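You operate a simulated robot arm through the tools that you are given. There is no shell and no other tool.

Carry out the task below with a simulated robot arm. There is one attempt and no reset: what you move stays moved.

## Task
Put things in order on the finishing bench top. At the end: the blue drying pad stands where the black fat putter grip stood; the yellow groove brush is on the small black tray; the black fat putter grip stands where the yellow groove brush stood; the blue one point five shim stands where the blue drying pad stood; whatever was shut is shut again. Leave all else as you found it, and nothing knocked over.
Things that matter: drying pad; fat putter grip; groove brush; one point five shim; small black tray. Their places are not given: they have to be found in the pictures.

Only the result counts: the job must be done as asked and must still hold three seconds after the hand-in. Knocking over, shifting, dropping, spilling or breaking anything else fails it.

## Robot
A 7-joint arm with a two-finger gripper, fixed in place. Base frame: the origin is on the floor under the middle of its stand, x ahead of it, y to its left, z up; the work surface is at about z = 930. Units: mm, degrees, N and s.
With the tool pointing down near the work surface it reaches from about 340 to 720 mm from the base axis. Its first joint turns from -66.0 to 66.0 degrees. Payload 2.45 kg.
Tool frame: the origin (TCP) lies between the finger pads and is the grasp point; the fingertips stand 26 mm ahead of it; z points along the fingers, y is the line along which they close. The gripper opens to 96 mm; its body begins 69 mm behind the TCP.
Orientation is that of the tool frame in the base frame, as a unit quaternion [w, x, y, z]. With the fingers straight down and closing along the base's y, the tool's x points along the base's -x, its y along +y and its z along -z.

## Interface
- The arm moves only by the tool play_rows. Its argument "steps" is a list of rows, each a list of 7 numbers: the shift along the base's x, y, z in units of 50 mm (1.0 is 50 mm), then the turn, a rotation vector about the base's x, y, z in units of 4 degrees (1.0 is 4 degrees), then the finger opening in mm, from 0 to 96. In form: [[dx, dy, dz, ax, ay, az, gripper], ...]. A call has 1 to 20 rows; each row shifts and turns the commanded pose from where the row before left it. A call with a number of a shift or a turn outside -1 to 1 is refused whole. Each row takes 0.2 s and may step no farther than 50 mm and 8.6 degrees from the row before; otherwise, or with a gripper value out of range, the whole call is refused. A pose out of reach is approached as far as the arm can. The call stops where the force on the tool passes 40 N (or 10 N more than at its start, if that is more) or the arm is blocked; 0.2 s more then pass. The fingers move at their own pace (about 50 mm/s each) and stop on an object; they squeeze with about 27 N. The grip force told is the motor's: it shows also when the fingers shut on nothing. Time passes only in rows, and 0.2 s behind the last, so rows that do not move let the fingers close. The reply holds the time, the measured pose of the TCP, the force on the tool along the base axes, the opening and the grip force, in the units named above and with some noise, with the torque about the TCP (base axes, N m) and any sound that the robot's microphone picked up.
- Cameras (640 x 400 px; columns grow to the right, rows downward): "scene" is fixed at [181.1, -386.5, 1408.9]; the picture's right is [0.70, -0.71, 0.00], its down [-0.40, -0.40, -0.83] and it looks along [0.59, 0.58, -0.56] (base axes); focal length 286 px, centre (320, 200). "wrist" rides on the gripper at [82, 3, -98] in the tool frame; the picture's right is [-0.04, 1.00, 0.00], its down [-0.73, -0.03, -0.68] and it looks along [-0.68, -0.03, 0.73] (tool axes); focal length 256 px, centre (320, 200).
- get_image(camera): a new picture of that camera. No time passes.
- point_at(camera, pixels): for up to 12 pixels [column, row] of the newest picture of that camera ("zoom" is the newest enlarged one), the place [x, y, z] in the base frame of the surface seen there, good to about 3 mm, but the place of the scene camera against the robot may be out by one fixed shift of up to 25 mm in any direction. No time passes.
- close_up(camera, box): a new picture of the part [left, top, right, bottom] of that camera's present view, enlarged. No time passes.
- hand_in(): hands the job in; it is judged then, once.

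Unless the task says otherwise, let go and move clear before handing in.

The tools are called after "Emit:" as a command line: name --pt "numbers of a row" for each row, then --argument value for the rest, lists and objects as JSON in quotes. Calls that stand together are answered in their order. play_rows: Moves the arm, as the interface text tells. Its arguments: {"type":"object","properties":{"steps":{"type":"array"}},"required":["steps"]} The other tools are called the same way: get_image (camera) takes a picture; point_at (camera, pixels) gives the place of the surface under pixels of a picture; close_up (camera, box) takes an enlarged picture of a part of a camera's view; hand_in () hands the job in.

At the start:

```text
t: 0.0
tcp_pos: [434.2, -15.7, 1196.5]
ee_rot: [0.0, -0.001, 1.0, 0.0]
contact_force: [-0.4, -0.1, -0.3]
moment: [-0.01, -0.03, 0.04]
finger_gap: 96.0
gripper_force: 0.1
```

scene: 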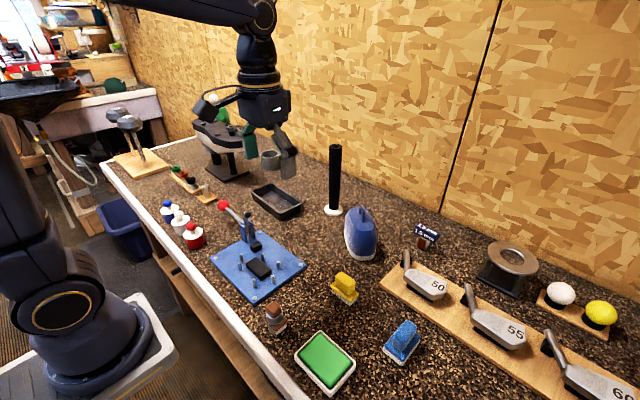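
wrist: 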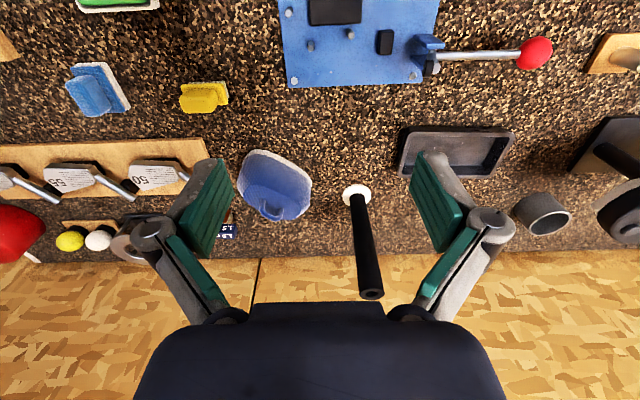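

The first pictures show the black tray near scene (277,202), a black upright grip at (334,180), a yellow brush at (344,288), a blue brush at (401,342), a green pad at (325,362) and a blue oval thing at (360,235). I'll take close-ups to identify each thing before moving.

Emit:
close_up --camera "scene" --box '[200, 130, 360, 230]'

Emit:
close_up --camera "scene" --box '[250, 260, 450, 400]'

Emit:
close_up --camera "scene" --box '[320, 190, 480, 290]'

Emit:
close_up --camera "scene" --box '[150, 180, 320, 310]'

Emit:
close_up --camera "wrist" --box '[0, 0, 320, 200]'

Emit:
close_up --camera "wrist" --box '[260, 0, 640, 240]'

```text
4.00 times, centred on (280, 180) of scene
```

zoom: 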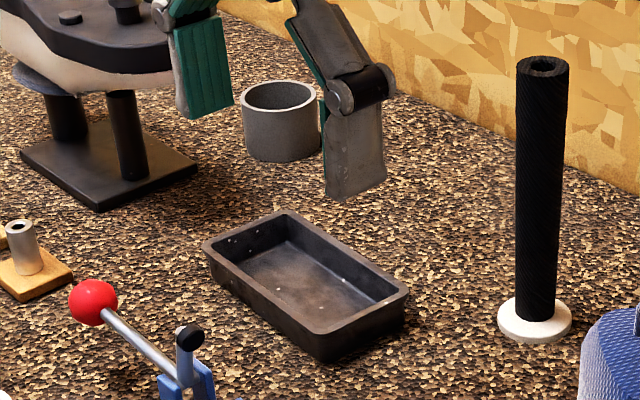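

```text
2.86 times, centred on (350, 330) of scene
```

zoom: 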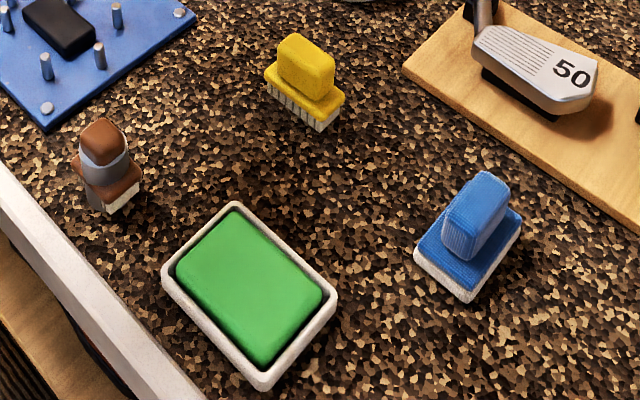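

```text
4.00 times, centred on (400, 240) of scene
```

zoom: 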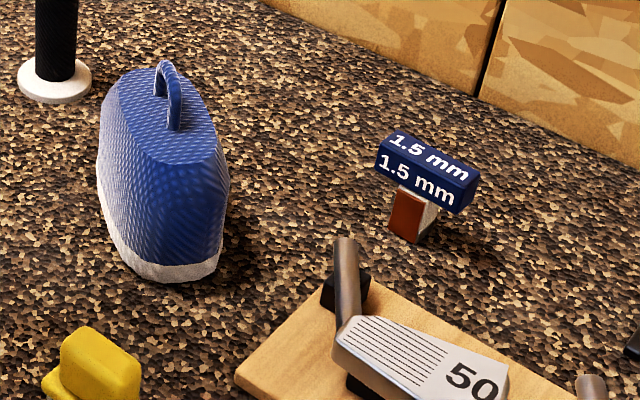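

```text
3.08 times, centred on (235, 245) of scene
```

zoom: 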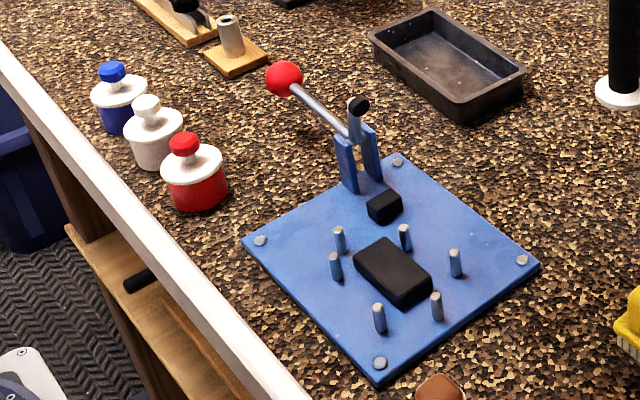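

```text
2.00 times, centred on (160, 100) of wrist
```

zoom: 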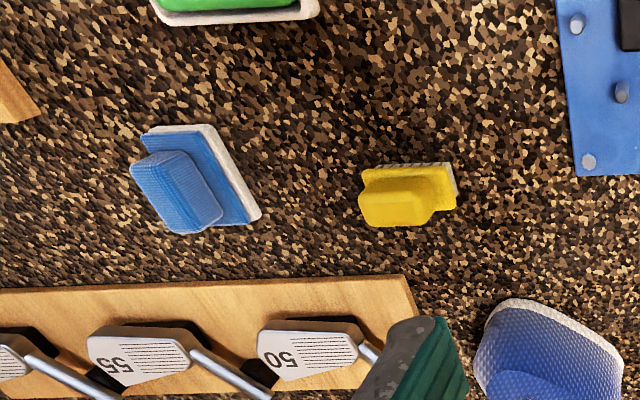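

```text
1.67 times, centred on (450, 120) of wrist
```

zoom: 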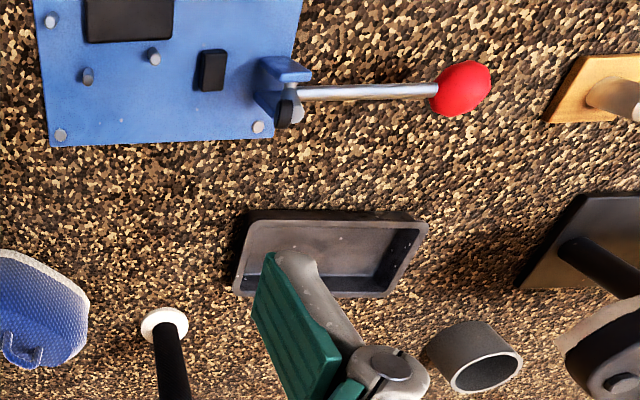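

The close-ups show a "1.5 mm" labelled T-shaped shim at scene (427,235), and two blue candidates for the drying pad: the small blue textured block with a white base at (401,342), and a larger blue dome with a loop at (360,238). I'll measure points in both cameras to get sizes and places.

Emit:
get_image --camera "scene"

Emit:
get_image --camera "wrist"

Emit:
point_at --camera "scene" --pixels '[[335, 147], [334, 209], [327, 211], [341, 211], [361, 215], [361, 255], [348, 235], [375, 240], [427, 229], [424, 246], [345, 278], [345, 295]]'

Emit:
point_at --camera "wrist" --pixels '[[371, 294], [348, 190], [357, 187], [275, 155], [270, 210], [245, 180], [309, 185], [228, 230], [205, 88], [198, 102], [95, 75], [100, 92]]'

Emit:
point_at --camera "scene" --pixels '[[252, 190], [271, 183], [302, 203], [280, 219], [277, 203], [402, 330], [405, 350], [390, 348], [417, 340], [402, 362], [325, 355], [275, 320]]'

```text
taken
```

scene: 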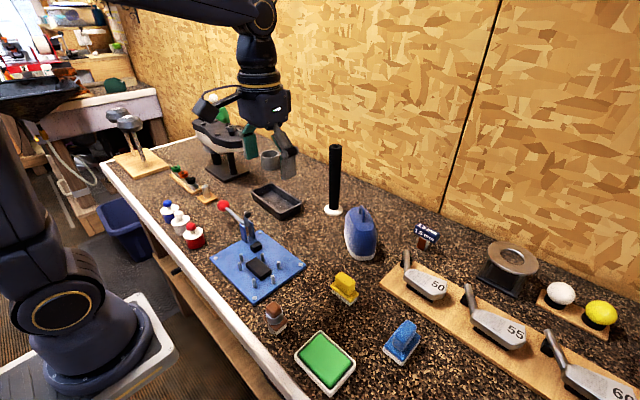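

```text
taken
```

wrist: 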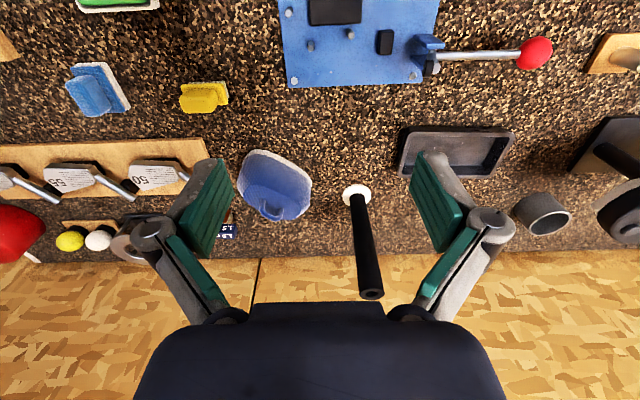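

```text
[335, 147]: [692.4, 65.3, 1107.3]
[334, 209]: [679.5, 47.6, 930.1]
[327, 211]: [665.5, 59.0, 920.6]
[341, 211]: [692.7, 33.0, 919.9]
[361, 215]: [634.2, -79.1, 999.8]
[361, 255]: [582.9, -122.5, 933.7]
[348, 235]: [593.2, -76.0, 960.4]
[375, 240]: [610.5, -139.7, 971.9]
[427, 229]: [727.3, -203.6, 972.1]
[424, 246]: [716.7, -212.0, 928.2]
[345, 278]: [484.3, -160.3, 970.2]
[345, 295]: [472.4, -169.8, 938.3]
```

```text
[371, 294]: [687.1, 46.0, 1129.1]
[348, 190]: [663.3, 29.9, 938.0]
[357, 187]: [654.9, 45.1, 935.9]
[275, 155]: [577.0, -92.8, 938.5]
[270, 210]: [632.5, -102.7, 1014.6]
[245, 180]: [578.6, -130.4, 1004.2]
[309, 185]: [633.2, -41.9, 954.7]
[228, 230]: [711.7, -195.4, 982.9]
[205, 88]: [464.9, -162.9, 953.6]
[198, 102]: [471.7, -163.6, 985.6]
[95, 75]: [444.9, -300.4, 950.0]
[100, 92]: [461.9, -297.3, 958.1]
```

```text
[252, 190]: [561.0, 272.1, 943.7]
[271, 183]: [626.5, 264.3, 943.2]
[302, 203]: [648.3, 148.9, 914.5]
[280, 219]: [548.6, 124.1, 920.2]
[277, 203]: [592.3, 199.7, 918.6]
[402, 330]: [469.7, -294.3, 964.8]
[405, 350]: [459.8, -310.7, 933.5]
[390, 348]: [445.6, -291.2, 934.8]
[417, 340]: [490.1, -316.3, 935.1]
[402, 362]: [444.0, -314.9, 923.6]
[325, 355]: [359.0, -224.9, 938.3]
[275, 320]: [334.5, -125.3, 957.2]
```

From the pictures, the small blue block at wrist (97,90) has a flat white base pad and a handle. The big blue dome at wrist (272,185) has a knit texture, a cuff and a loop, so it looks like a headcover. The shim is far out, near x=712, y=-197. I'll move the wrist camera to view the shim and the dome closely.

Emit:
play_rows --pt "0.4 -0.6 -0.2 0 0 0 96" --pt "0.4 -0.6 -0.2 0 0 0 96" --pt "0.4 -0.6 -0.2 0 0 0 96" --pt "0.4 -0.6 -0.2 0 0 0 96" --pt "0.4 -0.6 -0.2 0 0 0 96" --pt "0.4 -0.6 -0.2 0 0 0 96" --pt "0 0 0 0 0 0 96"

Emit:
get_image --camera "wrist"

Emit:
close_up --camera "wrist" --box '[220, 80, 480, 240]'

```text
t: 1.6
tcp_pos: [555.4, -194.2, 1137.4]
ee_rot: [0.0, 0.0, 1.0, 0.0]
contact_force: [-0.1, 0.4, 0.3]
moment: [0.01, 0.01, -0.03]
finger_gap: 95.9
gripper_force: 0.1
```

```text
taken
```

wrist: 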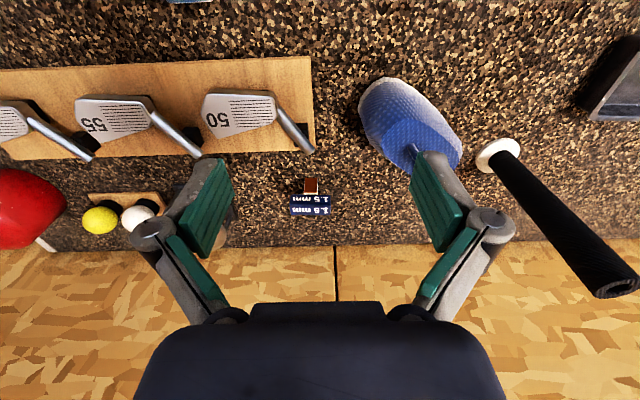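

```text
2.46 times, centred on (350, 160) of wrist
```

zoom: 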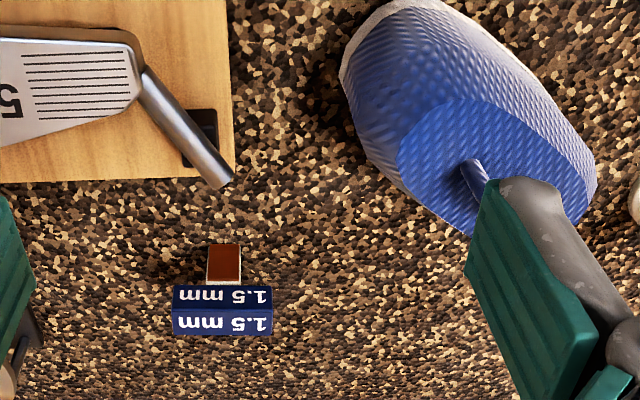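

The wrist view shows the shim upright at (310,200), with its dark-blue label block on a narrow foot, and the blue dome at (410,125) does look like a headcover. I'll measure the shim, the wall line, the grip's disc and its top.

Emit:
point_at --camera "wrist" --pixels '[[292, 198], [328, 198], [292, 212], [329, 212], [310, 205], [310, 187], [305, 183], [316, 183], [330, 235], [497, 153], [610, 285], [290, 265]]'

Emit:
point_at --camera "wrist" --pixels '[[250, 185], [300, 160], [385, 80], [455, 170], [410, 152], [478, 155], [512, 143], [490, 170], [500, 140], [595, 270], [625, 290], [515, 150]]'

Emit:
close_up --camera "wrist" --box '[270, 160, 350, 240]'

Emit:
close_up --camera "scene" --box '[400, 200, 460, 260]'

```text
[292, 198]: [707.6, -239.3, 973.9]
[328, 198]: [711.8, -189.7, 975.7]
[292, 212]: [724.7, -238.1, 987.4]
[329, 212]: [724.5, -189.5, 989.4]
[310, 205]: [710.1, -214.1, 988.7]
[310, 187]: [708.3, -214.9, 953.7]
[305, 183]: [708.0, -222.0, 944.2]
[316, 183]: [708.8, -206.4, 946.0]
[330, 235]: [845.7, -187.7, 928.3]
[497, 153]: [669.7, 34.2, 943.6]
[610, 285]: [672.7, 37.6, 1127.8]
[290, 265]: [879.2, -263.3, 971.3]
```

```text
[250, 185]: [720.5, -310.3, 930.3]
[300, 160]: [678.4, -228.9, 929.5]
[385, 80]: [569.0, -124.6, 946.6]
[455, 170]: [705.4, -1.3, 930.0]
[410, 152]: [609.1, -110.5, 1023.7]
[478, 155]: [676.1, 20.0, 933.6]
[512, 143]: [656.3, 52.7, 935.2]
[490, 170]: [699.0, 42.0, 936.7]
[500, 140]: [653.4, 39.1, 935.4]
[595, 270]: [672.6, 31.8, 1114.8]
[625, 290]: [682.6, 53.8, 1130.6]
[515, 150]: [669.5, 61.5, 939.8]
```

```text
5.00 times, centred on (310, 200) of wrist
```

zoom: 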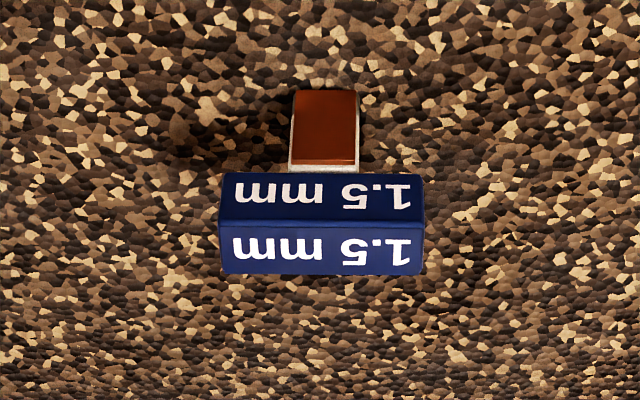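

```text
6.67 times, centred on (430, 230) of scene
```

zoom: 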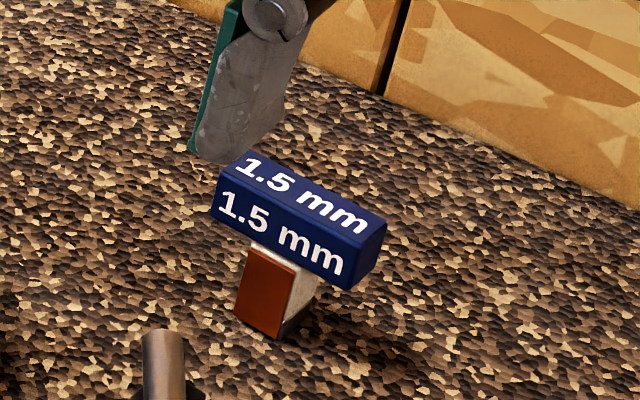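

The shim's label block spans about x 708–726, y −239 to −189, z 970–988, beyond the tool-down reach, so it will need a tilted tool. The grip stands at about (673, 39). I'll move across to look squarely at the grip's base and top.

Emit:
play_rows --pt "-0.06 0.94 0.2 0 0 0 96" --pt "-0.06 0.94 0.2 0 0 0 96" --pt "-0.06 0.94 0.2 0 0 0 96" --pt "-0.06 0.94 0.1 0 0 0 96" --pt "-0.06 0.94 0.0 0 0 0 96" --pt "0 0 0 0 0 0 96"

Emit:
get_image --camera "wrist"

Emit:
close_up --camera "wrist" --box '[260, 120, 380, 320]'

```text
t: 3.0
tcp_pos: [538.6, 41.4, 1171.8]
ee_rot: [0.0, 0.0, 1.0, 0.0]
contact_force: [-0.3, -0.1, -0.5]
moment: [0.03, 0.02, -0.01]
finger_gap: 96.2
gripper_force: 0.0
```

```text
taken
```

wrist: 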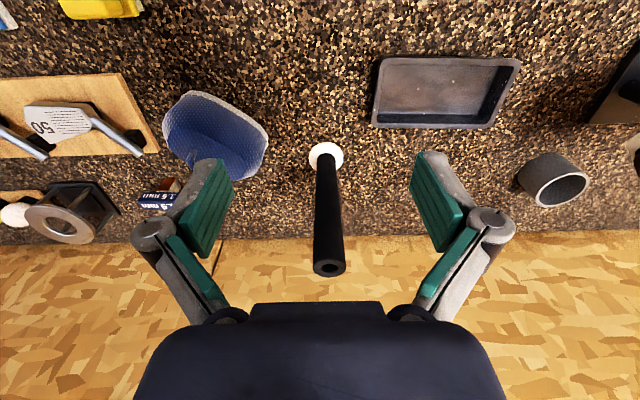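

```text
2.00 times, centred on (320, 220) of wrist
```

zoom: 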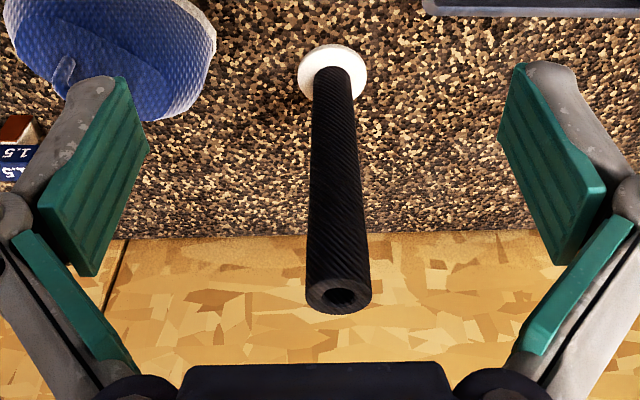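

Emit:
point_at --camera "wrist" --pixels '[[310, 158], [343, 156], [326, 143], [314, 270], [345, 267], [329, 260], [330, 272], [313, 230], [342, 230], [327, 200], [335, 148], [318, 150]]'

Emit:
point_at --camera "wrist" --pixels '[[385, 62], [516, 64], [376, 124], [494, 124], [445, 90], [390, 110], [500, 100], [440, 115], [440, 127], [440, 62], [374, 95], [507, 95]]'

Emit:
get_image --camera "scene"

```text
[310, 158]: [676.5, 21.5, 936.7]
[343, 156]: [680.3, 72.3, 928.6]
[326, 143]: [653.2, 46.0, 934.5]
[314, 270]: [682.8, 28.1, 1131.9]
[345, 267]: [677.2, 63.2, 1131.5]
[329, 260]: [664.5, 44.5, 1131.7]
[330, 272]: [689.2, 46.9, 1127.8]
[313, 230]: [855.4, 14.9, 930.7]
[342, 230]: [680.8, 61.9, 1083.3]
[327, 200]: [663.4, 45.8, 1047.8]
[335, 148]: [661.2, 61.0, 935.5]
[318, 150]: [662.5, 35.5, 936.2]
```

```text
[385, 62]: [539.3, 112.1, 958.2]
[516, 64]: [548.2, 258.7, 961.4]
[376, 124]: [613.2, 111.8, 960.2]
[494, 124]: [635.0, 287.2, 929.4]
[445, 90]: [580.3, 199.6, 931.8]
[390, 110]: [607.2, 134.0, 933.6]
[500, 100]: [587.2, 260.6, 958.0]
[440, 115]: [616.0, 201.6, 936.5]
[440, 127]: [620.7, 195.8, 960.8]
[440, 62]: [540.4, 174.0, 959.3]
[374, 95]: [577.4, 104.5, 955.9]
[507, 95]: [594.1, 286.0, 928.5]
```

```text
taken
```

scene: 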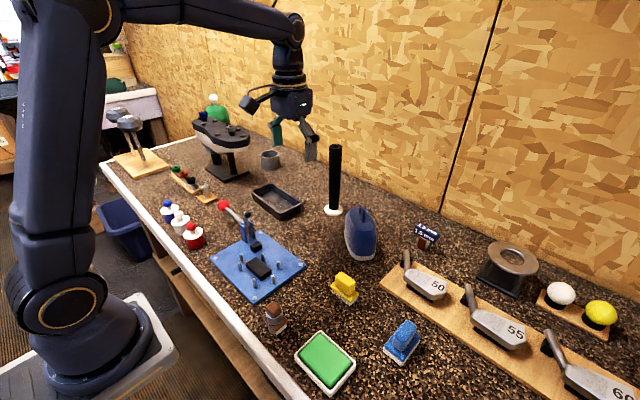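

The grip axis comes out at about (680, 46) with a diameter of about 35 and its top at z≈1131, on a disc of radius about 26. The tray floor is at z≈932 and its rim is at z≈960, with its centre near (580, 184). Next I'll look at the yellow brush and the blue pad from closer.

Emit:
play_rows --pt "-0.528 -0.69 -0.14 0 0 0 96" --pt "-0.528 -0.69 -0.14 0 0 0 96" --pt "-0.528 -0.69 -0.14 0 0 0 96" --pt "-0.528 -0.69 -0.14 0 0 0 96" --pt "-0.528 -0.69 -0.14 0 0 0 96" --pt "-0.528 -0.69 -0.14 0 0 0 96" --pt "0 0 0 0 0 0 96"

Emit:
get_image --camera "wrist"

Emit:
close_up --camera "wrist" --box '[240, 60, 400, 160]'

Emit:
close_up --camera "scene" --box '[315, 260, 375, 320]'

Emit:
close_up --camera "scene" --box '[370, 310, 430, 370]'

```text
t: 4.6
tcp_pos: [380.1, -167.1, 1129.0]
ee_rot: [0.0, 0.0, 1.0, 0.0]
contact_force: [0.4, -0.4, -0.2]
moment: [-0.01, -0.03, 0.01]
finger_gap: 95.9
gripper_force: 0.1
```

```text
taken
```

wrist: 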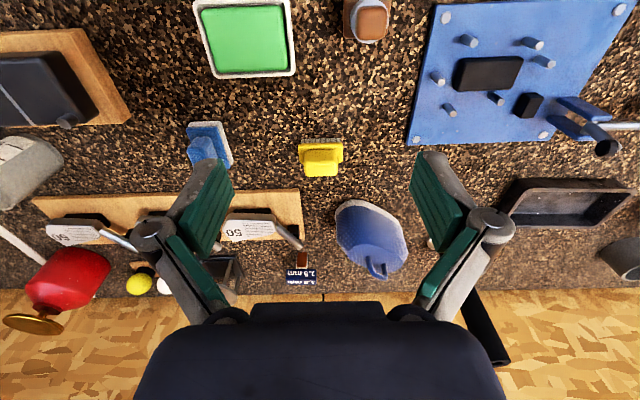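

```text
4.00 times, centred on (320, 110) of wrist
```

zoom: 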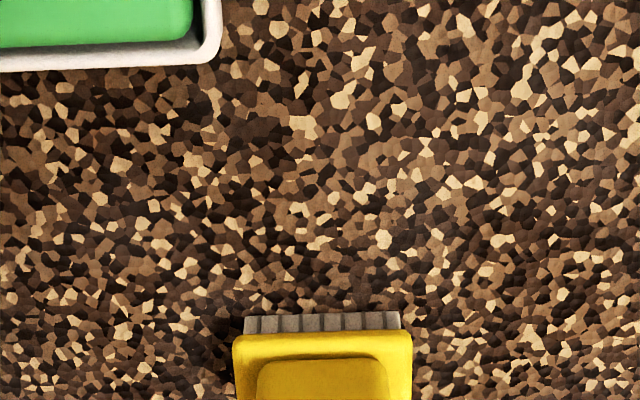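

```text
6.67 times, centred on (345, 290) of scene
```

zoom: 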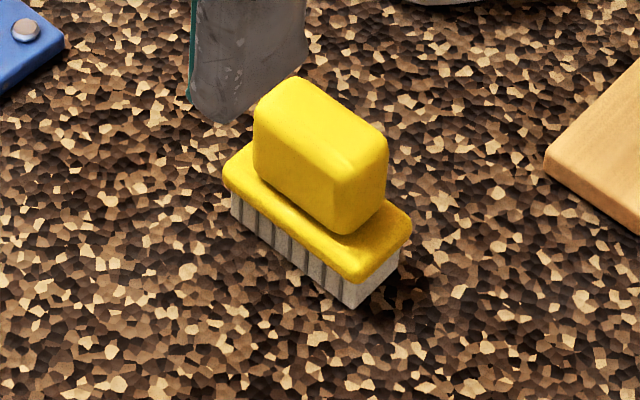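

```text
6.67 times, centred on (400, 340) of scene
```

zoom: 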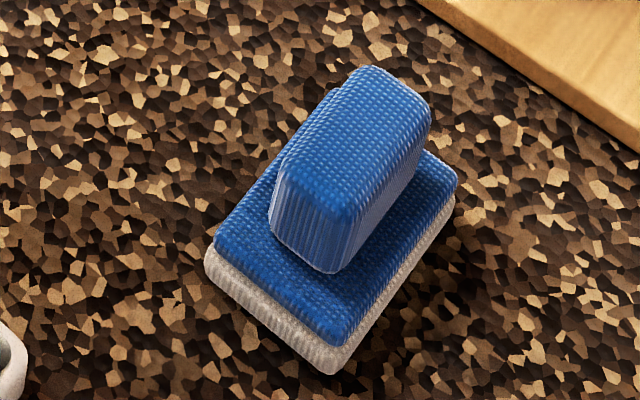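

The yellow brush at wrist (321,158) lies nearly along y and has a block handle on top. The blue pad is turned. I'll measure the edges of both from both cameras.

Emit:
close_up --camera "wrist" --box '[280, 120, 360, 200]'

Emit:
point_at --camera "wrist" --pixels '[[305, 152], [338, 152], [306, 174], [337, 175], [321, 160], [321, 174], [300, 145], [342, 144], [300, 162], [342, 160], [301, 140], [340, 139]]'

Emit:
point_at --camera "scene" --pixels '[[340, 274], [348, 280], [344, 277], [352, 285], [340, 278], [348, 288], [336, 287], [356, 296], [349, 299], [335, 293], [350, 304], [352, 297]]'

```text
5.00 times, centred on (320, 160) of wrist
```

zoom: 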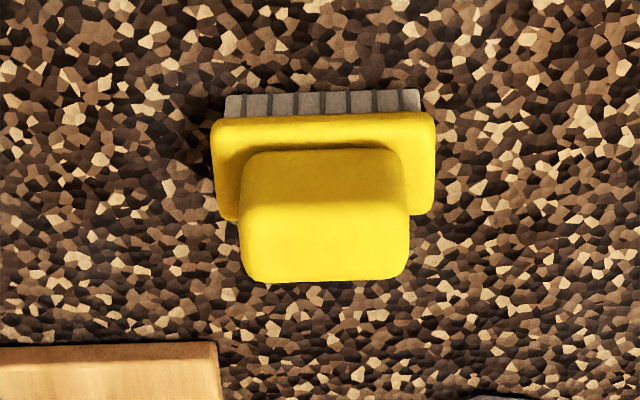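

```text
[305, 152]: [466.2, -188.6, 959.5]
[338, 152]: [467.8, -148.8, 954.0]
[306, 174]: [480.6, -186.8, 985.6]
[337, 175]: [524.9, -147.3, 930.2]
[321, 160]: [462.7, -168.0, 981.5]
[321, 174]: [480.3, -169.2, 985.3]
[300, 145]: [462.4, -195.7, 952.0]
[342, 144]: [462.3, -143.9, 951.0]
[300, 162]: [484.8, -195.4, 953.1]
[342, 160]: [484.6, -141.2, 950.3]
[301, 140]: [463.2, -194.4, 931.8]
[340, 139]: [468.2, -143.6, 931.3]
```

```text
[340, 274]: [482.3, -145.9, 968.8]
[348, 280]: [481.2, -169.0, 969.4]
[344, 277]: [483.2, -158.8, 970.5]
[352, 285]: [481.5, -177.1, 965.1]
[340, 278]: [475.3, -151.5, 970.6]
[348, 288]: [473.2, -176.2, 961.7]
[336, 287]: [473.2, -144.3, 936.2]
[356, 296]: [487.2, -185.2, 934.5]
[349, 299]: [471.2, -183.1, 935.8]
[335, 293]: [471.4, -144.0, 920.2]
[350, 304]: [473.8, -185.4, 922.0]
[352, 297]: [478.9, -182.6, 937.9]
```

The brush's handle spans about x 463–484, y −188 to −149, z 955–985, with its base under it at x 460–488, y −196 to −141, so its place is about (473.5, −168.5). I'll move above it and check before descending.

Emit:
play_rows --pt "0.623 -0.01 -0.46 0 0 0 96" --pt "0.623 -0.01 -0.46 0 0 0 96" --pt "0.623 -0.01 -0.46 0 0 0 96" --pt "0 0 0 0 0 0 96"

Emit:
get_image --camera "wrist"

Emit:
point_at --camera "wrist" --pixels '[[320, 100], [320, 110], [320, 90], [310, 100], [330, 100]]'

```text
t: 5.6
tcp_pos: [473.8, -168.0, 1061.5]
ee_rot: [0.0, 0.0, 1.0, 0.0]
contact_force: [-0.6, 0.2, 0.3]
moment: [-0.03, -0.01, -0.03]
finger_gap: 95.9
gripper_force: 0.0
```

```text
taken
```

wrist: 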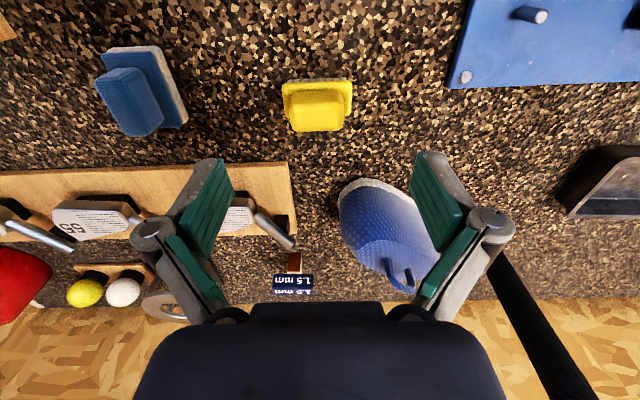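

```text
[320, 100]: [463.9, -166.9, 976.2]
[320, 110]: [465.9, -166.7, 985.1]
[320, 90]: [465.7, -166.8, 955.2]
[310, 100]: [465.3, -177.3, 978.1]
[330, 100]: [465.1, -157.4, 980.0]
```

Emit:
close_up --camera "wrist" --box '[270, 60, 370, 150]'

Emit:
point_at --camera "wrist" --pixels '[[291, 110], [344, 110], [295, 129], [343, 129], [318, 130], [283, 90], [351, 90], [283, 84], [351, 82], [350, 115], [284, 115], [318, 80]]'

Emit:
point_at --camera "wrist" --pixels '[[104, 72], [126, 67], [118, 130], [156, 130], [126, 100], [160, 52], [186, 120], [105, 60], [158, 46], [180, 126], [96, 85], [140, 134]]'

Emit:
close_up --camera "wrist" --box '[80, 30, 200, 150]'

```text
4.44 times, centred on (320, 105) of wrist
```

zoom: 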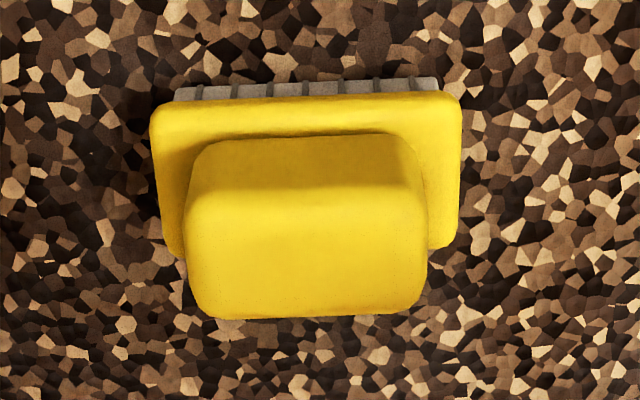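

```text
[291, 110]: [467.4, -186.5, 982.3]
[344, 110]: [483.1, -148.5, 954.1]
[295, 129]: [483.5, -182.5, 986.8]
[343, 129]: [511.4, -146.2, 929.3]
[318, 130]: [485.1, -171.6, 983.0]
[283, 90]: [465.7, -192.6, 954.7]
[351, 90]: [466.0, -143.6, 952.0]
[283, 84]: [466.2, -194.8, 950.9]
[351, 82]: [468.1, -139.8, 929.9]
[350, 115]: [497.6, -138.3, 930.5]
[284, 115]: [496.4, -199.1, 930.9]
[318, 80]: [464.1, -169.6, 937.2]
```

```text
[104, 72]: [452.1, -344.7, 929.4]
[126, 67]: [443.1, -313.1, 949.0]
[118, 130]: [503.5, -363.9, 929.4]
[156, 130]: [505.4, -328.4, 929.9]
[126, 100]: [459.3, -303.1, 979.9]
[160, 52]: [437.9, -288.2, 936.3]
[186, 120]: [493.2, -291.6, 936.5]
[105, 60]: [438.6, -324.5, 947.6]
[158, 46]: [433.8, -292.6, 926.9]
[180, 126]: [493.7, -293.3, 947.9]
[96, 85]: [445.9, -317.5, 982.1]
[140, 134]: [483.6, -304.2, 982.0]
```

```text
3.33 times, centred on (140, 90) of wrist
```

zoom: 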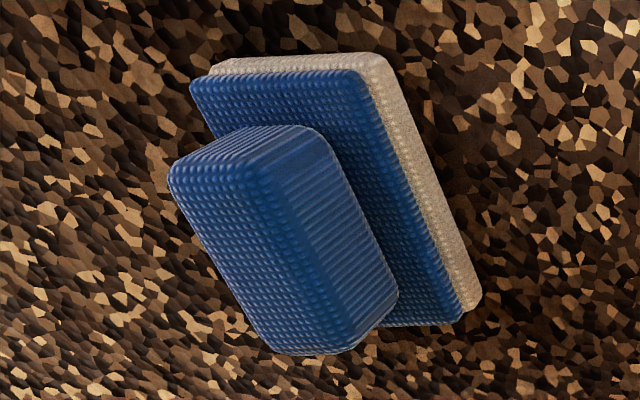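

The brush sits centred between the fingers (wrist column ~318, centre about (474.5, −168)). I'll descend so the fingertips stay just above the base top at z≈953, then close on the handle.

Emit:
play_rows --pt "0.014 0 -0.6 0 0 0 96" --pt "0 0 -0.6 0 0 0 96" --pt "0 0 -0.36 0 0 0 96" --pt "0 0 0 0 0 0 96"

Emit:
get_image --camera "scene"

Emit:
close_up --camera "scene" --box '[300, 220, 400, 320]'

```text
t: 6.6
tcp_pos: [475.2, -167.4, 983.0]
ee_rot: [0.0, 0.0, 1.0, 0.0]
contact_force: [-0.1, -0.2, 0.0]
moment: [-0.02, 0.03, -0.02]
finger_gap: 96.1
gripper_force: 0.0
```

```text
taken
```

scene: 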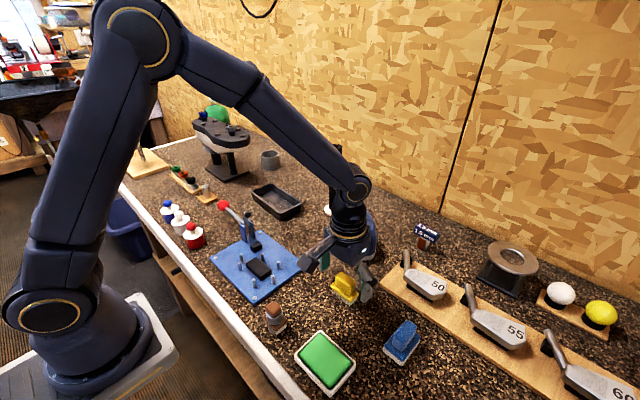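

```text
4.00 times, centred on (350, 270) of scene
```

zoom: 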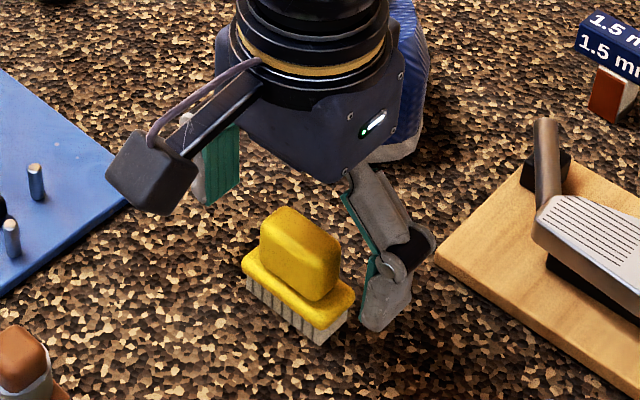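

The scene close-up shows the brush between the fingers, both clear of the base, and there's no contact force. I'll close on the handle now.

Emit:
play_rows --pt "0 0 0 0 0 0 60" --pt "0 0 0 0 0 0 30" --pt "0 0 0 0 0 0 20" --pt "0 0 0 0 0 0 20" --pt "0 0 0 0 0 0 20"

Emit:
close_up --camera "scene" --box '[300, 220, 400, 320]'

```text
t: 7.8
tcp_pos: [475.0, -167.5, 983.5]
ee_rot: [0.0, 0.0, 1.0, 0.0]
contact_force: [-1.1, -0.6, 2.0]
moment: [-0.01, -0.01, -0.03]
finger_gap: 39.0
gripper_force: 26.5
```

```text
4.00 times, centred on (350, 270) of scene
```

zoom: 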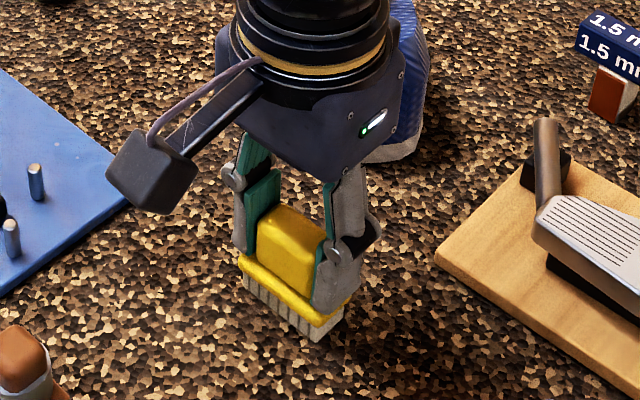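

The brush is held (gap 39 mm, force 26.5 N). I'll lift it about 130 mm, carry it above the tray, and look before lowering.

Emit:
play_rows --pt "0 0 0.4 0 0 0 20" --pt "0 0 0.8 0 0 0 20" --pt "0 0 0.9 0 0 0 20" --pt "0 0 0.5 0 0 0 20" --pt "0.2625 0.879 0 0 0 0 20" --pt "0.2625 0.879 0 0 0 0 20" --pt "0.2625 0.879 0 0 0 0 20" --pt "0.2625 0.879 0 0 0 0 20" --pt "0.2625 0.879 0 0 0 0 20" --pt "0.2625 0.879 0 0 0 0 20" --pt "0.2625 0.879 0 0 0 0 20" --pt "0.2625 0.879 0 0 0 0 20" --pt "0 0 0 0 0 0 20"

Emit:
get_image --camera "wrist"

Emit:
get_image --camera "scene"

```text
t: 10.6
tcp_pos: [579.1, 184.0, 1112.4]
ee_rot: [0.0, 0.0, 1.0, -0.001]
contact_force: [-0.4, 0.1, -0.2]
moment: [0.07, 0.0, 0.04]
finger_gap: 19.9
gripper_force: 0.0
```

```text
taken
```

wrist: 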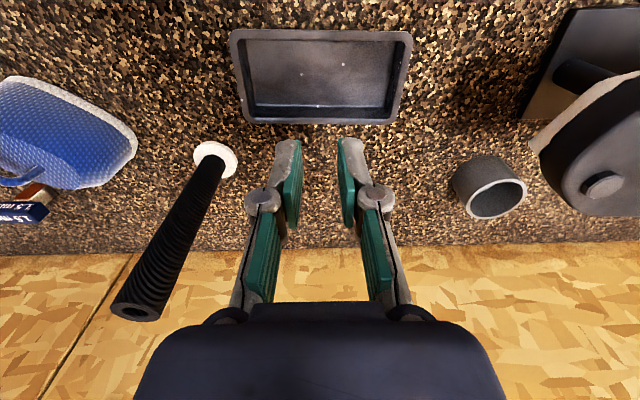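

```text
taken
```

scene: 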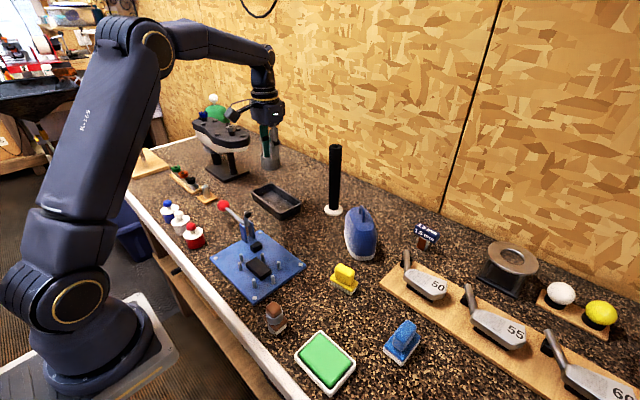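

The gripper is empty (gap 19.9 mm, force 0), and the brush still stands near scene (344,278), so it slipped out early in the lift. I'll look closely at where and how it now stands.

Emit:
close_up --camera "scene" --box '[300, 240, 400, 320]'

Emit:
point_at --camera "scene" --pixels '[[336, 265], [345, 267], [353, 272], [344, 280], [335, 274], [353, 282], [332, 278], [357, 288], [350, 292], [332, 284], [349, 296], [344, 272]]'

```text
5.00 times, centred on (350, 280) of scene
```

zoom: 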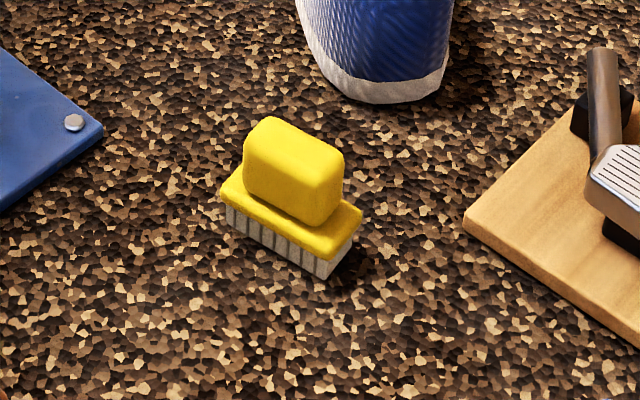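

```text
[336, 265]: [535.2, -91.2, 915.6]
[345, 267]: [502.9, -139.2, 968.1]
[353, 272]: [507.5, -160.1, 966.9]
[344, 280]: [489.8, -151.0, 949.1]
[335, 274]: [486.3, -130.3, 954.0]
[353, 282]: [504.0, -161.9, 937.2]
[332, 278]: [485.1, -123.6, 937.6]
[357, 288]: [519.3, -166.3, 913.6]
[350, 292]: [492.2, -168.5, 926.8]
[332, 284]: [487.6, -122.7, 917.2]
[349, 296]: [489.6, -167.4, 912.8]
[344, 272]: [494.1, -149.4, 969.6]
```

The brush dropped upright and now stands about (+18, +17) from where it was. I noted its original place as (474.5, −168). I'll go back, measure its present pose, and re-grip across the handle's long flat faces with a slower lift.

Emit:
play_rows --pt "-0.36 -0.74 0 0 0 0 40" --pt "-0.36 -0.74 0 0 0 0 60" --pt "-0.36 -0.74 0 0 0 0 80" --pt "-0.36 -0.74 0 0 0 0 96" --pt "-0.36 -0.74 0 0 0 0 96" --pt "-0.36 -0.74 0 0 0 0 96" --pt "-0.36 -0.74 0 0 0 0 96" --pt "-0.36 -0.74 0 0 0 0 96" --pt "-0.36 -0.74 0 0 0 0 96" --pt "0 0 0 0 0 0 96"

Emit:
get_image --camera "wrist"

```text
t: 12.8
tcp_pos: [415.4, -150.7, 1113.0]
ee_rot: [0.0, -0.001, 1.0, -0.001]
contact_force: [0.3, 0.6, 0.7]
moment: [-0.02, 0.02, 0.01]
finger_gap: 95.9
gripper_force: 0.2
```

```text
taken
```

wrist: 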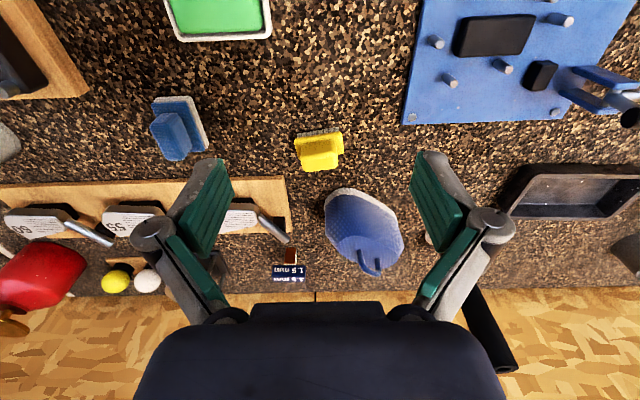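

The brush now appears at wrist (319,150), slightly turned. I'll zoom in and measure its edges.

Emit:
close_up --camera "wrist" --box '[270, 110, 370, 190]'

Emit:
point_at --camera "zoom" --pixels '[[200, 300], [430, 285], [230, 340], [420, 325], [320, 330], [170, 190], [460, 165], [300, 190], [170, 165], [450, 130], [455, 230], [320, 250]]'

```text
5.00 times, centred on (320, 150) of wrist
```

zoom: 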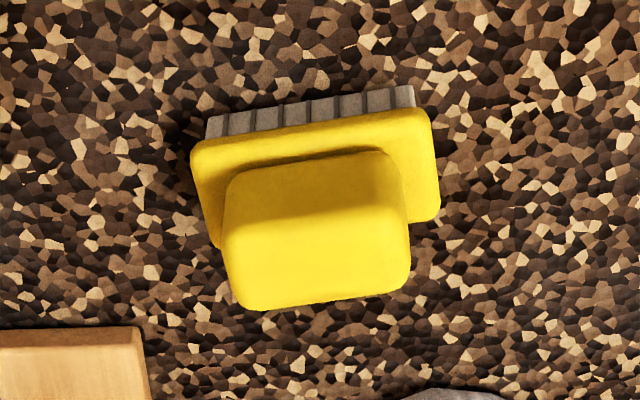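

```text
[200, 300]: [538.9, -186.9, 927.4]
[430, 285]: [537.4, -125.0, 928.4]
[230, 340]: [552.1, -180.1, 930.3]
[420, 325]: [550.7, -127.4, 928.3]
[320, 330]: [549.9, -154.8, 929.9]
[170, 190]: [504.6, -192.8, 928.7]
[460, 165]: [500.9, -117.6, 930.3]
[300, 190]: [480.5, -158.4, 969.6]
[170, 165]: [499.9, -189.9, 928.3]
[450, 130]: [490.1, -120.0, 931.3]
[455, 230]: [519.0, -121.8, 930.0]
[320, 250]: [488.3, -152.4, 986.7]
```

The zoom shows the handle's top face between about (228,225), (405,205), (410,285) and (240,305), and I'll measure at those edges.

Emit:
point_at --camera "zoom" --pixels '[[232, 232], [400, 212], [403, 282], [245, 300], [318, 222], [325, 292], [235, 265], [402, 245], [198, 150], [422, 118], [434, 210], [205, 215]]'

Emit:
point_at --camera "zoom" --pixels '[[240, 185], [385, 160], [312, 172], [212, 125], [405, 95], [310, 110], [310, 145], [436, 180], [200, 185]]'

```text
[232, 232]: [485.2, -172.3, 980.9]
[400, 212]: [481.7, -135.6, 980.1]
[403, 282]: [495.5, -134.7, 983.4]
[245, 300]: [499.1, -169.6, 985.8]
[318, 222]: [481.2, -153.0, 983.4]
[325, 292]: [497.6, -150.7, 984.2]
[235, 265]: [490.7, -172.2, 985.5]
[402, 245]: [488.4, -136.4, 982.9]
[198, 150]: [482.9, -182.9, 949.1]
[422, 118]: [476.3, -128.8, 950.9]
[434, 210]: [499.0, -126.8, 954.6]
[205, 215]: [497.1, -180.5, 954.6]
```

```text
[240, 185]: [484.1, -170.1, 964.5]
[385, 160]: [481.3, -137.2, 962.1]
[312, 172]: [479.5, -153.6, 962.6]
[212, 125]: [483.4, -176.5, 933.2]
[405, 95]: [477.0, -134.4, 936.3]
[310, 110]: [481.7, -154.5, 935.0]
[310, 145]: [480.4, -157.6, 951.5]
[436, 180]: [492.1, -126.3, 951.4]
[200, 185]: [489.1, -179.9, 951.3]
```

The brush handle's centre is now about (490, −154), turned about +7° about z. I'll turn the tool by −83° over it so that the fingers close across the handle's 20 mm thickness.

Emit:
play_rows --pt "0.0746 -0.0033 -0.04 0 0 -1 96" --pt "0.0746 -0.0033 -0.04 0 0 -1 96" --pt "0.0746 -0.0033 -0.04 0 0 -1 96" --pt "0.0746 -0.0033 -0.04 0 0 -1 96" --pt "0.0746 -0.0033 -0.04 0 0 -1 96" --pt "0.0746 -0.0033 -0.04 0 0 -1 96" --pt "0.0746 -0.0033 -0.04 0 0 -1 96" --pt "0.0746 -0.0033 -0.04 0 0 -1 96" --pt "0.0746 -0.0033 -0.04 0 0 -1 96" --pt "0.0746 -0.0033 -0.04 0 0 -1 96" --pt "0.0746 -0.0033 -0.04 0 0 -1 96" --pt "0.0746 -0.0033 -0.04 0 0 -1 96" --pt "0.0746 -0.0033 -0.04 0 0 -1 96" --pt "0.0746 -0.0033 -0.04 0 0 -1 96" --pt "0.0746 -0.0033 -0.04 0 0 -1 96" --pt "0.0746 -0.0033 -0.04 0 0 -1 96" --pt "0.0746 -0.0033 -0.04 0 0 -1 96" --pt "0.0746 -0.0033 -0.04 0 0 -1 96" --pt "0.0746 -0.0033 -0.04 0 0 -1 96" --pt "0.0746 -0.0033 -0.04 0 0 -1 96"

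Emit:
play_rows --pt "0 0 0 0 0 -0.75 96" --pt "0 0 0 0 0 0 96"

Emit:
get_image --camera "wrist"

Emit:
get_image --camera "scene"

```text
t: 17.0
tcp_pos: [491.1, -153.6, 1073.0]
ee_rot: [0.0, 0.643, 0.766, 0.0]
contact_force: [0.4, 0.1, -0.9]
moment: [0.0, 0.02, 0.02]
finger_gap: 96.1
gripper_force: 0.0
```

```text
t: 17.6
tcp_pos: [491.2, -152.7, 1073.2]
ee_rot: [0.0, 0.663, 0.749, 0.0]
contact_force: [-0.6, 0.2, -0.3]
moment: [0.04, 0.02, 0.03]
finger_gap: 95.9
gripper_force: 0.1
```

```text
taken
```

wrist: 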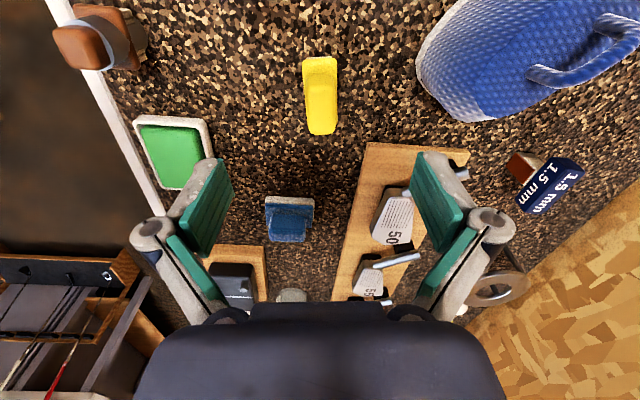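

```text
taken
```

scene: 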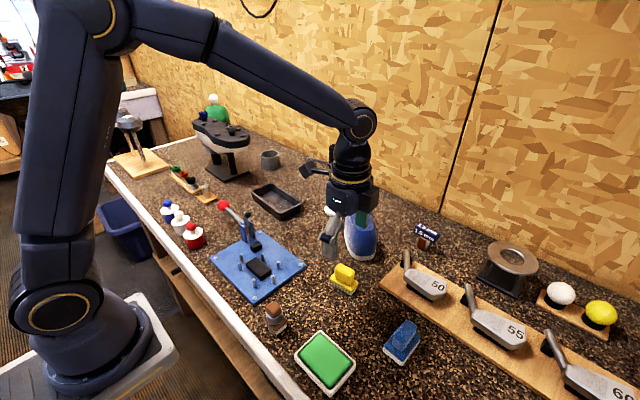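

The brush now lies along the picture's vertical at wrist (321,95), matched to the tool. I'll measure the handle edges from here before descending with a narrower opening.

Emit:
close_up --camera "wrist" --box '[270, 45, 370, 145]'

Emit:
point_at --camera "wrist" --pixels '[[309, 100], [335, 100], [322, 100], [322, 130], [322, 88], [308, 120], [336, 120], [322, 65], [304, 70], [337, 70], [312, 60], [332, 60]]'

```text
4.00 times, centred on (320, 95) of wrist
```

zoom: 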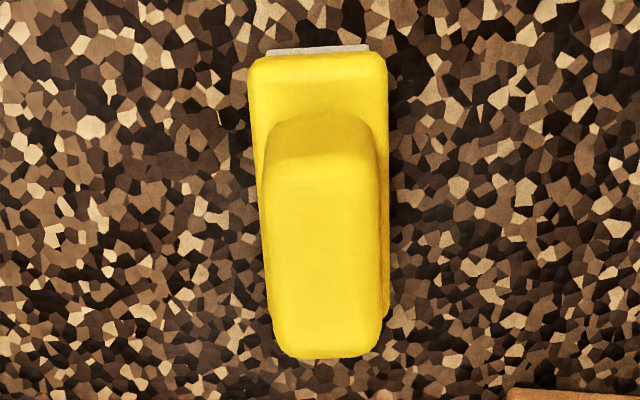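

```text
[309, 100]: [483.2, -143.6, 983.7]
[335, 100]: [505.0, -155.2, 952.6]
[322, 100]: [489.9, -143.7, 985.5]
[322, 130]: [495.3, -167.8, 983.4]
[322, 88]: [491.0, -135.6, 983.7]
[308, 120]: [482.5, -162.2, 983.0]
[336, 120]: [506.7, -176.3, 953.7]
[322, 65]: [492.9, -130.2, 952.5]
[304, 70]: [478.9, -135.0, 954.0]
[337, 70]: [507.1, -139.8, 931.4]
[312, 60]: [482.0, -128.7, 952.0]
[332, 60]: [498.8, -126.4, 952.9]
```

The handle is centred under the tool (column ~321, x≈491, y≈−153.5). I'll narrow the fingers to 60 mm and descend to TCP z≈982.

Emit:
play_rows --pt "0 0 0 0 0 0 60" --pt "0 -0.01 -0.5 0 0 0 60" --pt "0 0 -0.5 0 0 0 60" --pt "0 0 -0.5 0 0 0 60" --pt "0 0 -0.32 0 0 0 60" --pt "0 0 0 0 0 0 60"

Emit:
close_up --camera "scene" --box '[300, 220, 400, 320]'

Emit:
get_image --camera "wrist"

```text
t: 19.0
tcp_pos: [492.0, -153.4, 981.4]
ee_rot: [0.0, 0.663, 0.749, 0.0]
contact_force: [0.0, -0.3, 0.7]
moment: [0.03, 0.0, -0.02]
finger_gap: 59.6
gripper_force: 0.0
```

```text
4.00 times, centred on (350, 270) of scene
```

zoom: 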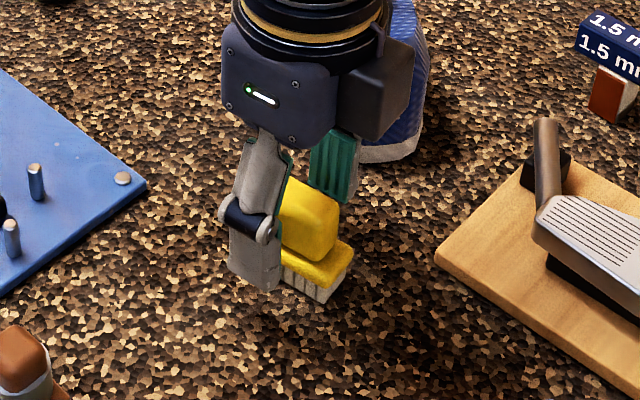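

```text
taken
```

wrist: 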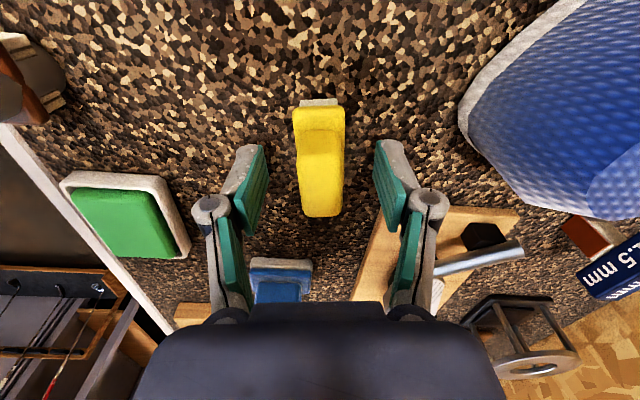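

The fingers straddle the handle on both sides without contact. I'll close and make a small slow test lift to check the hold.

Emit:
play_rows --pt "0 0 0 0 0 0 40" --pt "0 0 0 0 0 0 20" --pt "0 0 0 0 0 0 0" --pt "0 0 0 0 0 0 0" --pt "0 0 0 0 0 0 0" --pt "0 0 0 0 0 0 0"

Emit:
play_rows --pt "0 0 0.1 0 0 0 0" --pt "0 0 0.1 0 0 0 0" --pt "0 0 0.1 0 0 0 0" --pt "0 0 0.1 0 0 0 0"

Emit:
close_up --camera "scene" --box '[300, 220, 400, 320]'

```text
t: 20.4
tcp_pos: [491.8, -153.7, 982.8]
ee_rot: [0.0, 0.662, 0.749, 0.0]
contact_force: [-0.4, -0.3, 0.5]
moment: [0.03, -0.06, 0.01]
finger_gap: 21.0
gripper_force: 27.0
```

```text
t: 21.4
tcp_pos: [491.6, -154.1, 1001.1]
ee_rot: [0.0, 0.663, 0.749, 0.0]
contact_force: [0.3, 0.6, 0.1]
moment: [-0.02, 0.0, 0.02]
finger_gap: 20.9
gripper_force: 27.2
```

```text
4.00 times, centred on (350, 270) of scene
```

zoom: 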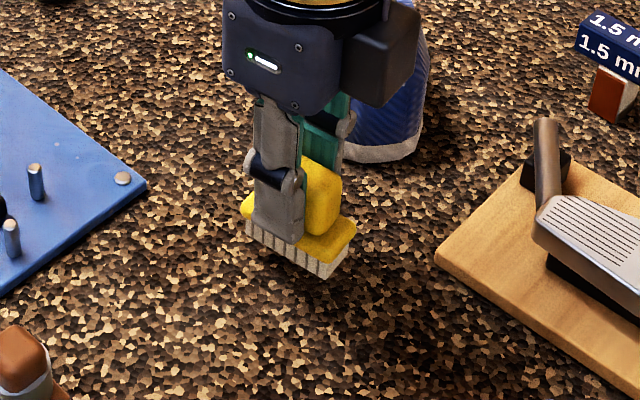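

The brush is off the bench and held (gap 20.9, force 27.2). I'll lift further, slowly, and check again.

Emit:
play_rows --pt "0 0 0.2 0 0 0 0" --pt "0 0 0.3 0 0 0 0" --pt "0 0 0.3 0 0 0 0" --pt "0 0 0.3 0 0 0 0" --pt "0 0 0.3 0 0 0 0" --pt "0 0 0.3 0 0 0 0" --pt "0 0 0.3 0 0 0 0" --pt "0 0 0.2 0 0 0 0" --pt "0 0 0 0 0 0 0"

Emit:
get_image --camera "scene"

Emit:
close_up --camera "wrist" --box '[220, 60, 420, 260]'

```text
t: 23.4
tcp_pos: [492.4, -153.1, 1111.8]
ee_rot: [0.0, 0.663, 0.749, 0.0]
contact_force: [0.2, 0.3, -0.9]
moment: [-0.01, 0.02, -0.01]
finger_gap: 20.8
gripper_force: 27.6
```

```text
taken
```

scene: 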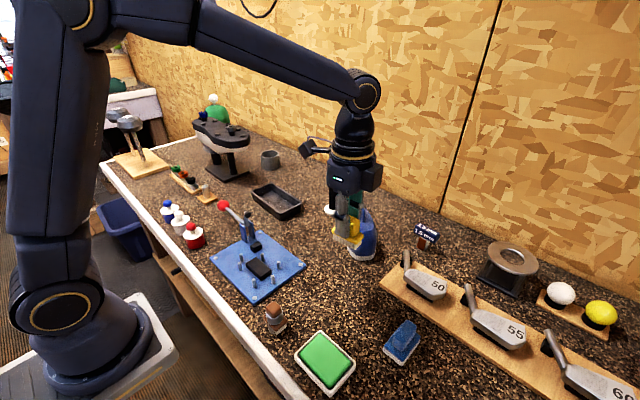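

```text
2.00 times, centred on (320, 160) of wrist
```

zoom: 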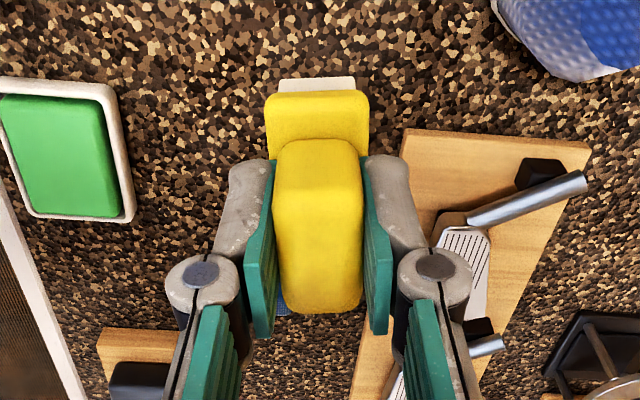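

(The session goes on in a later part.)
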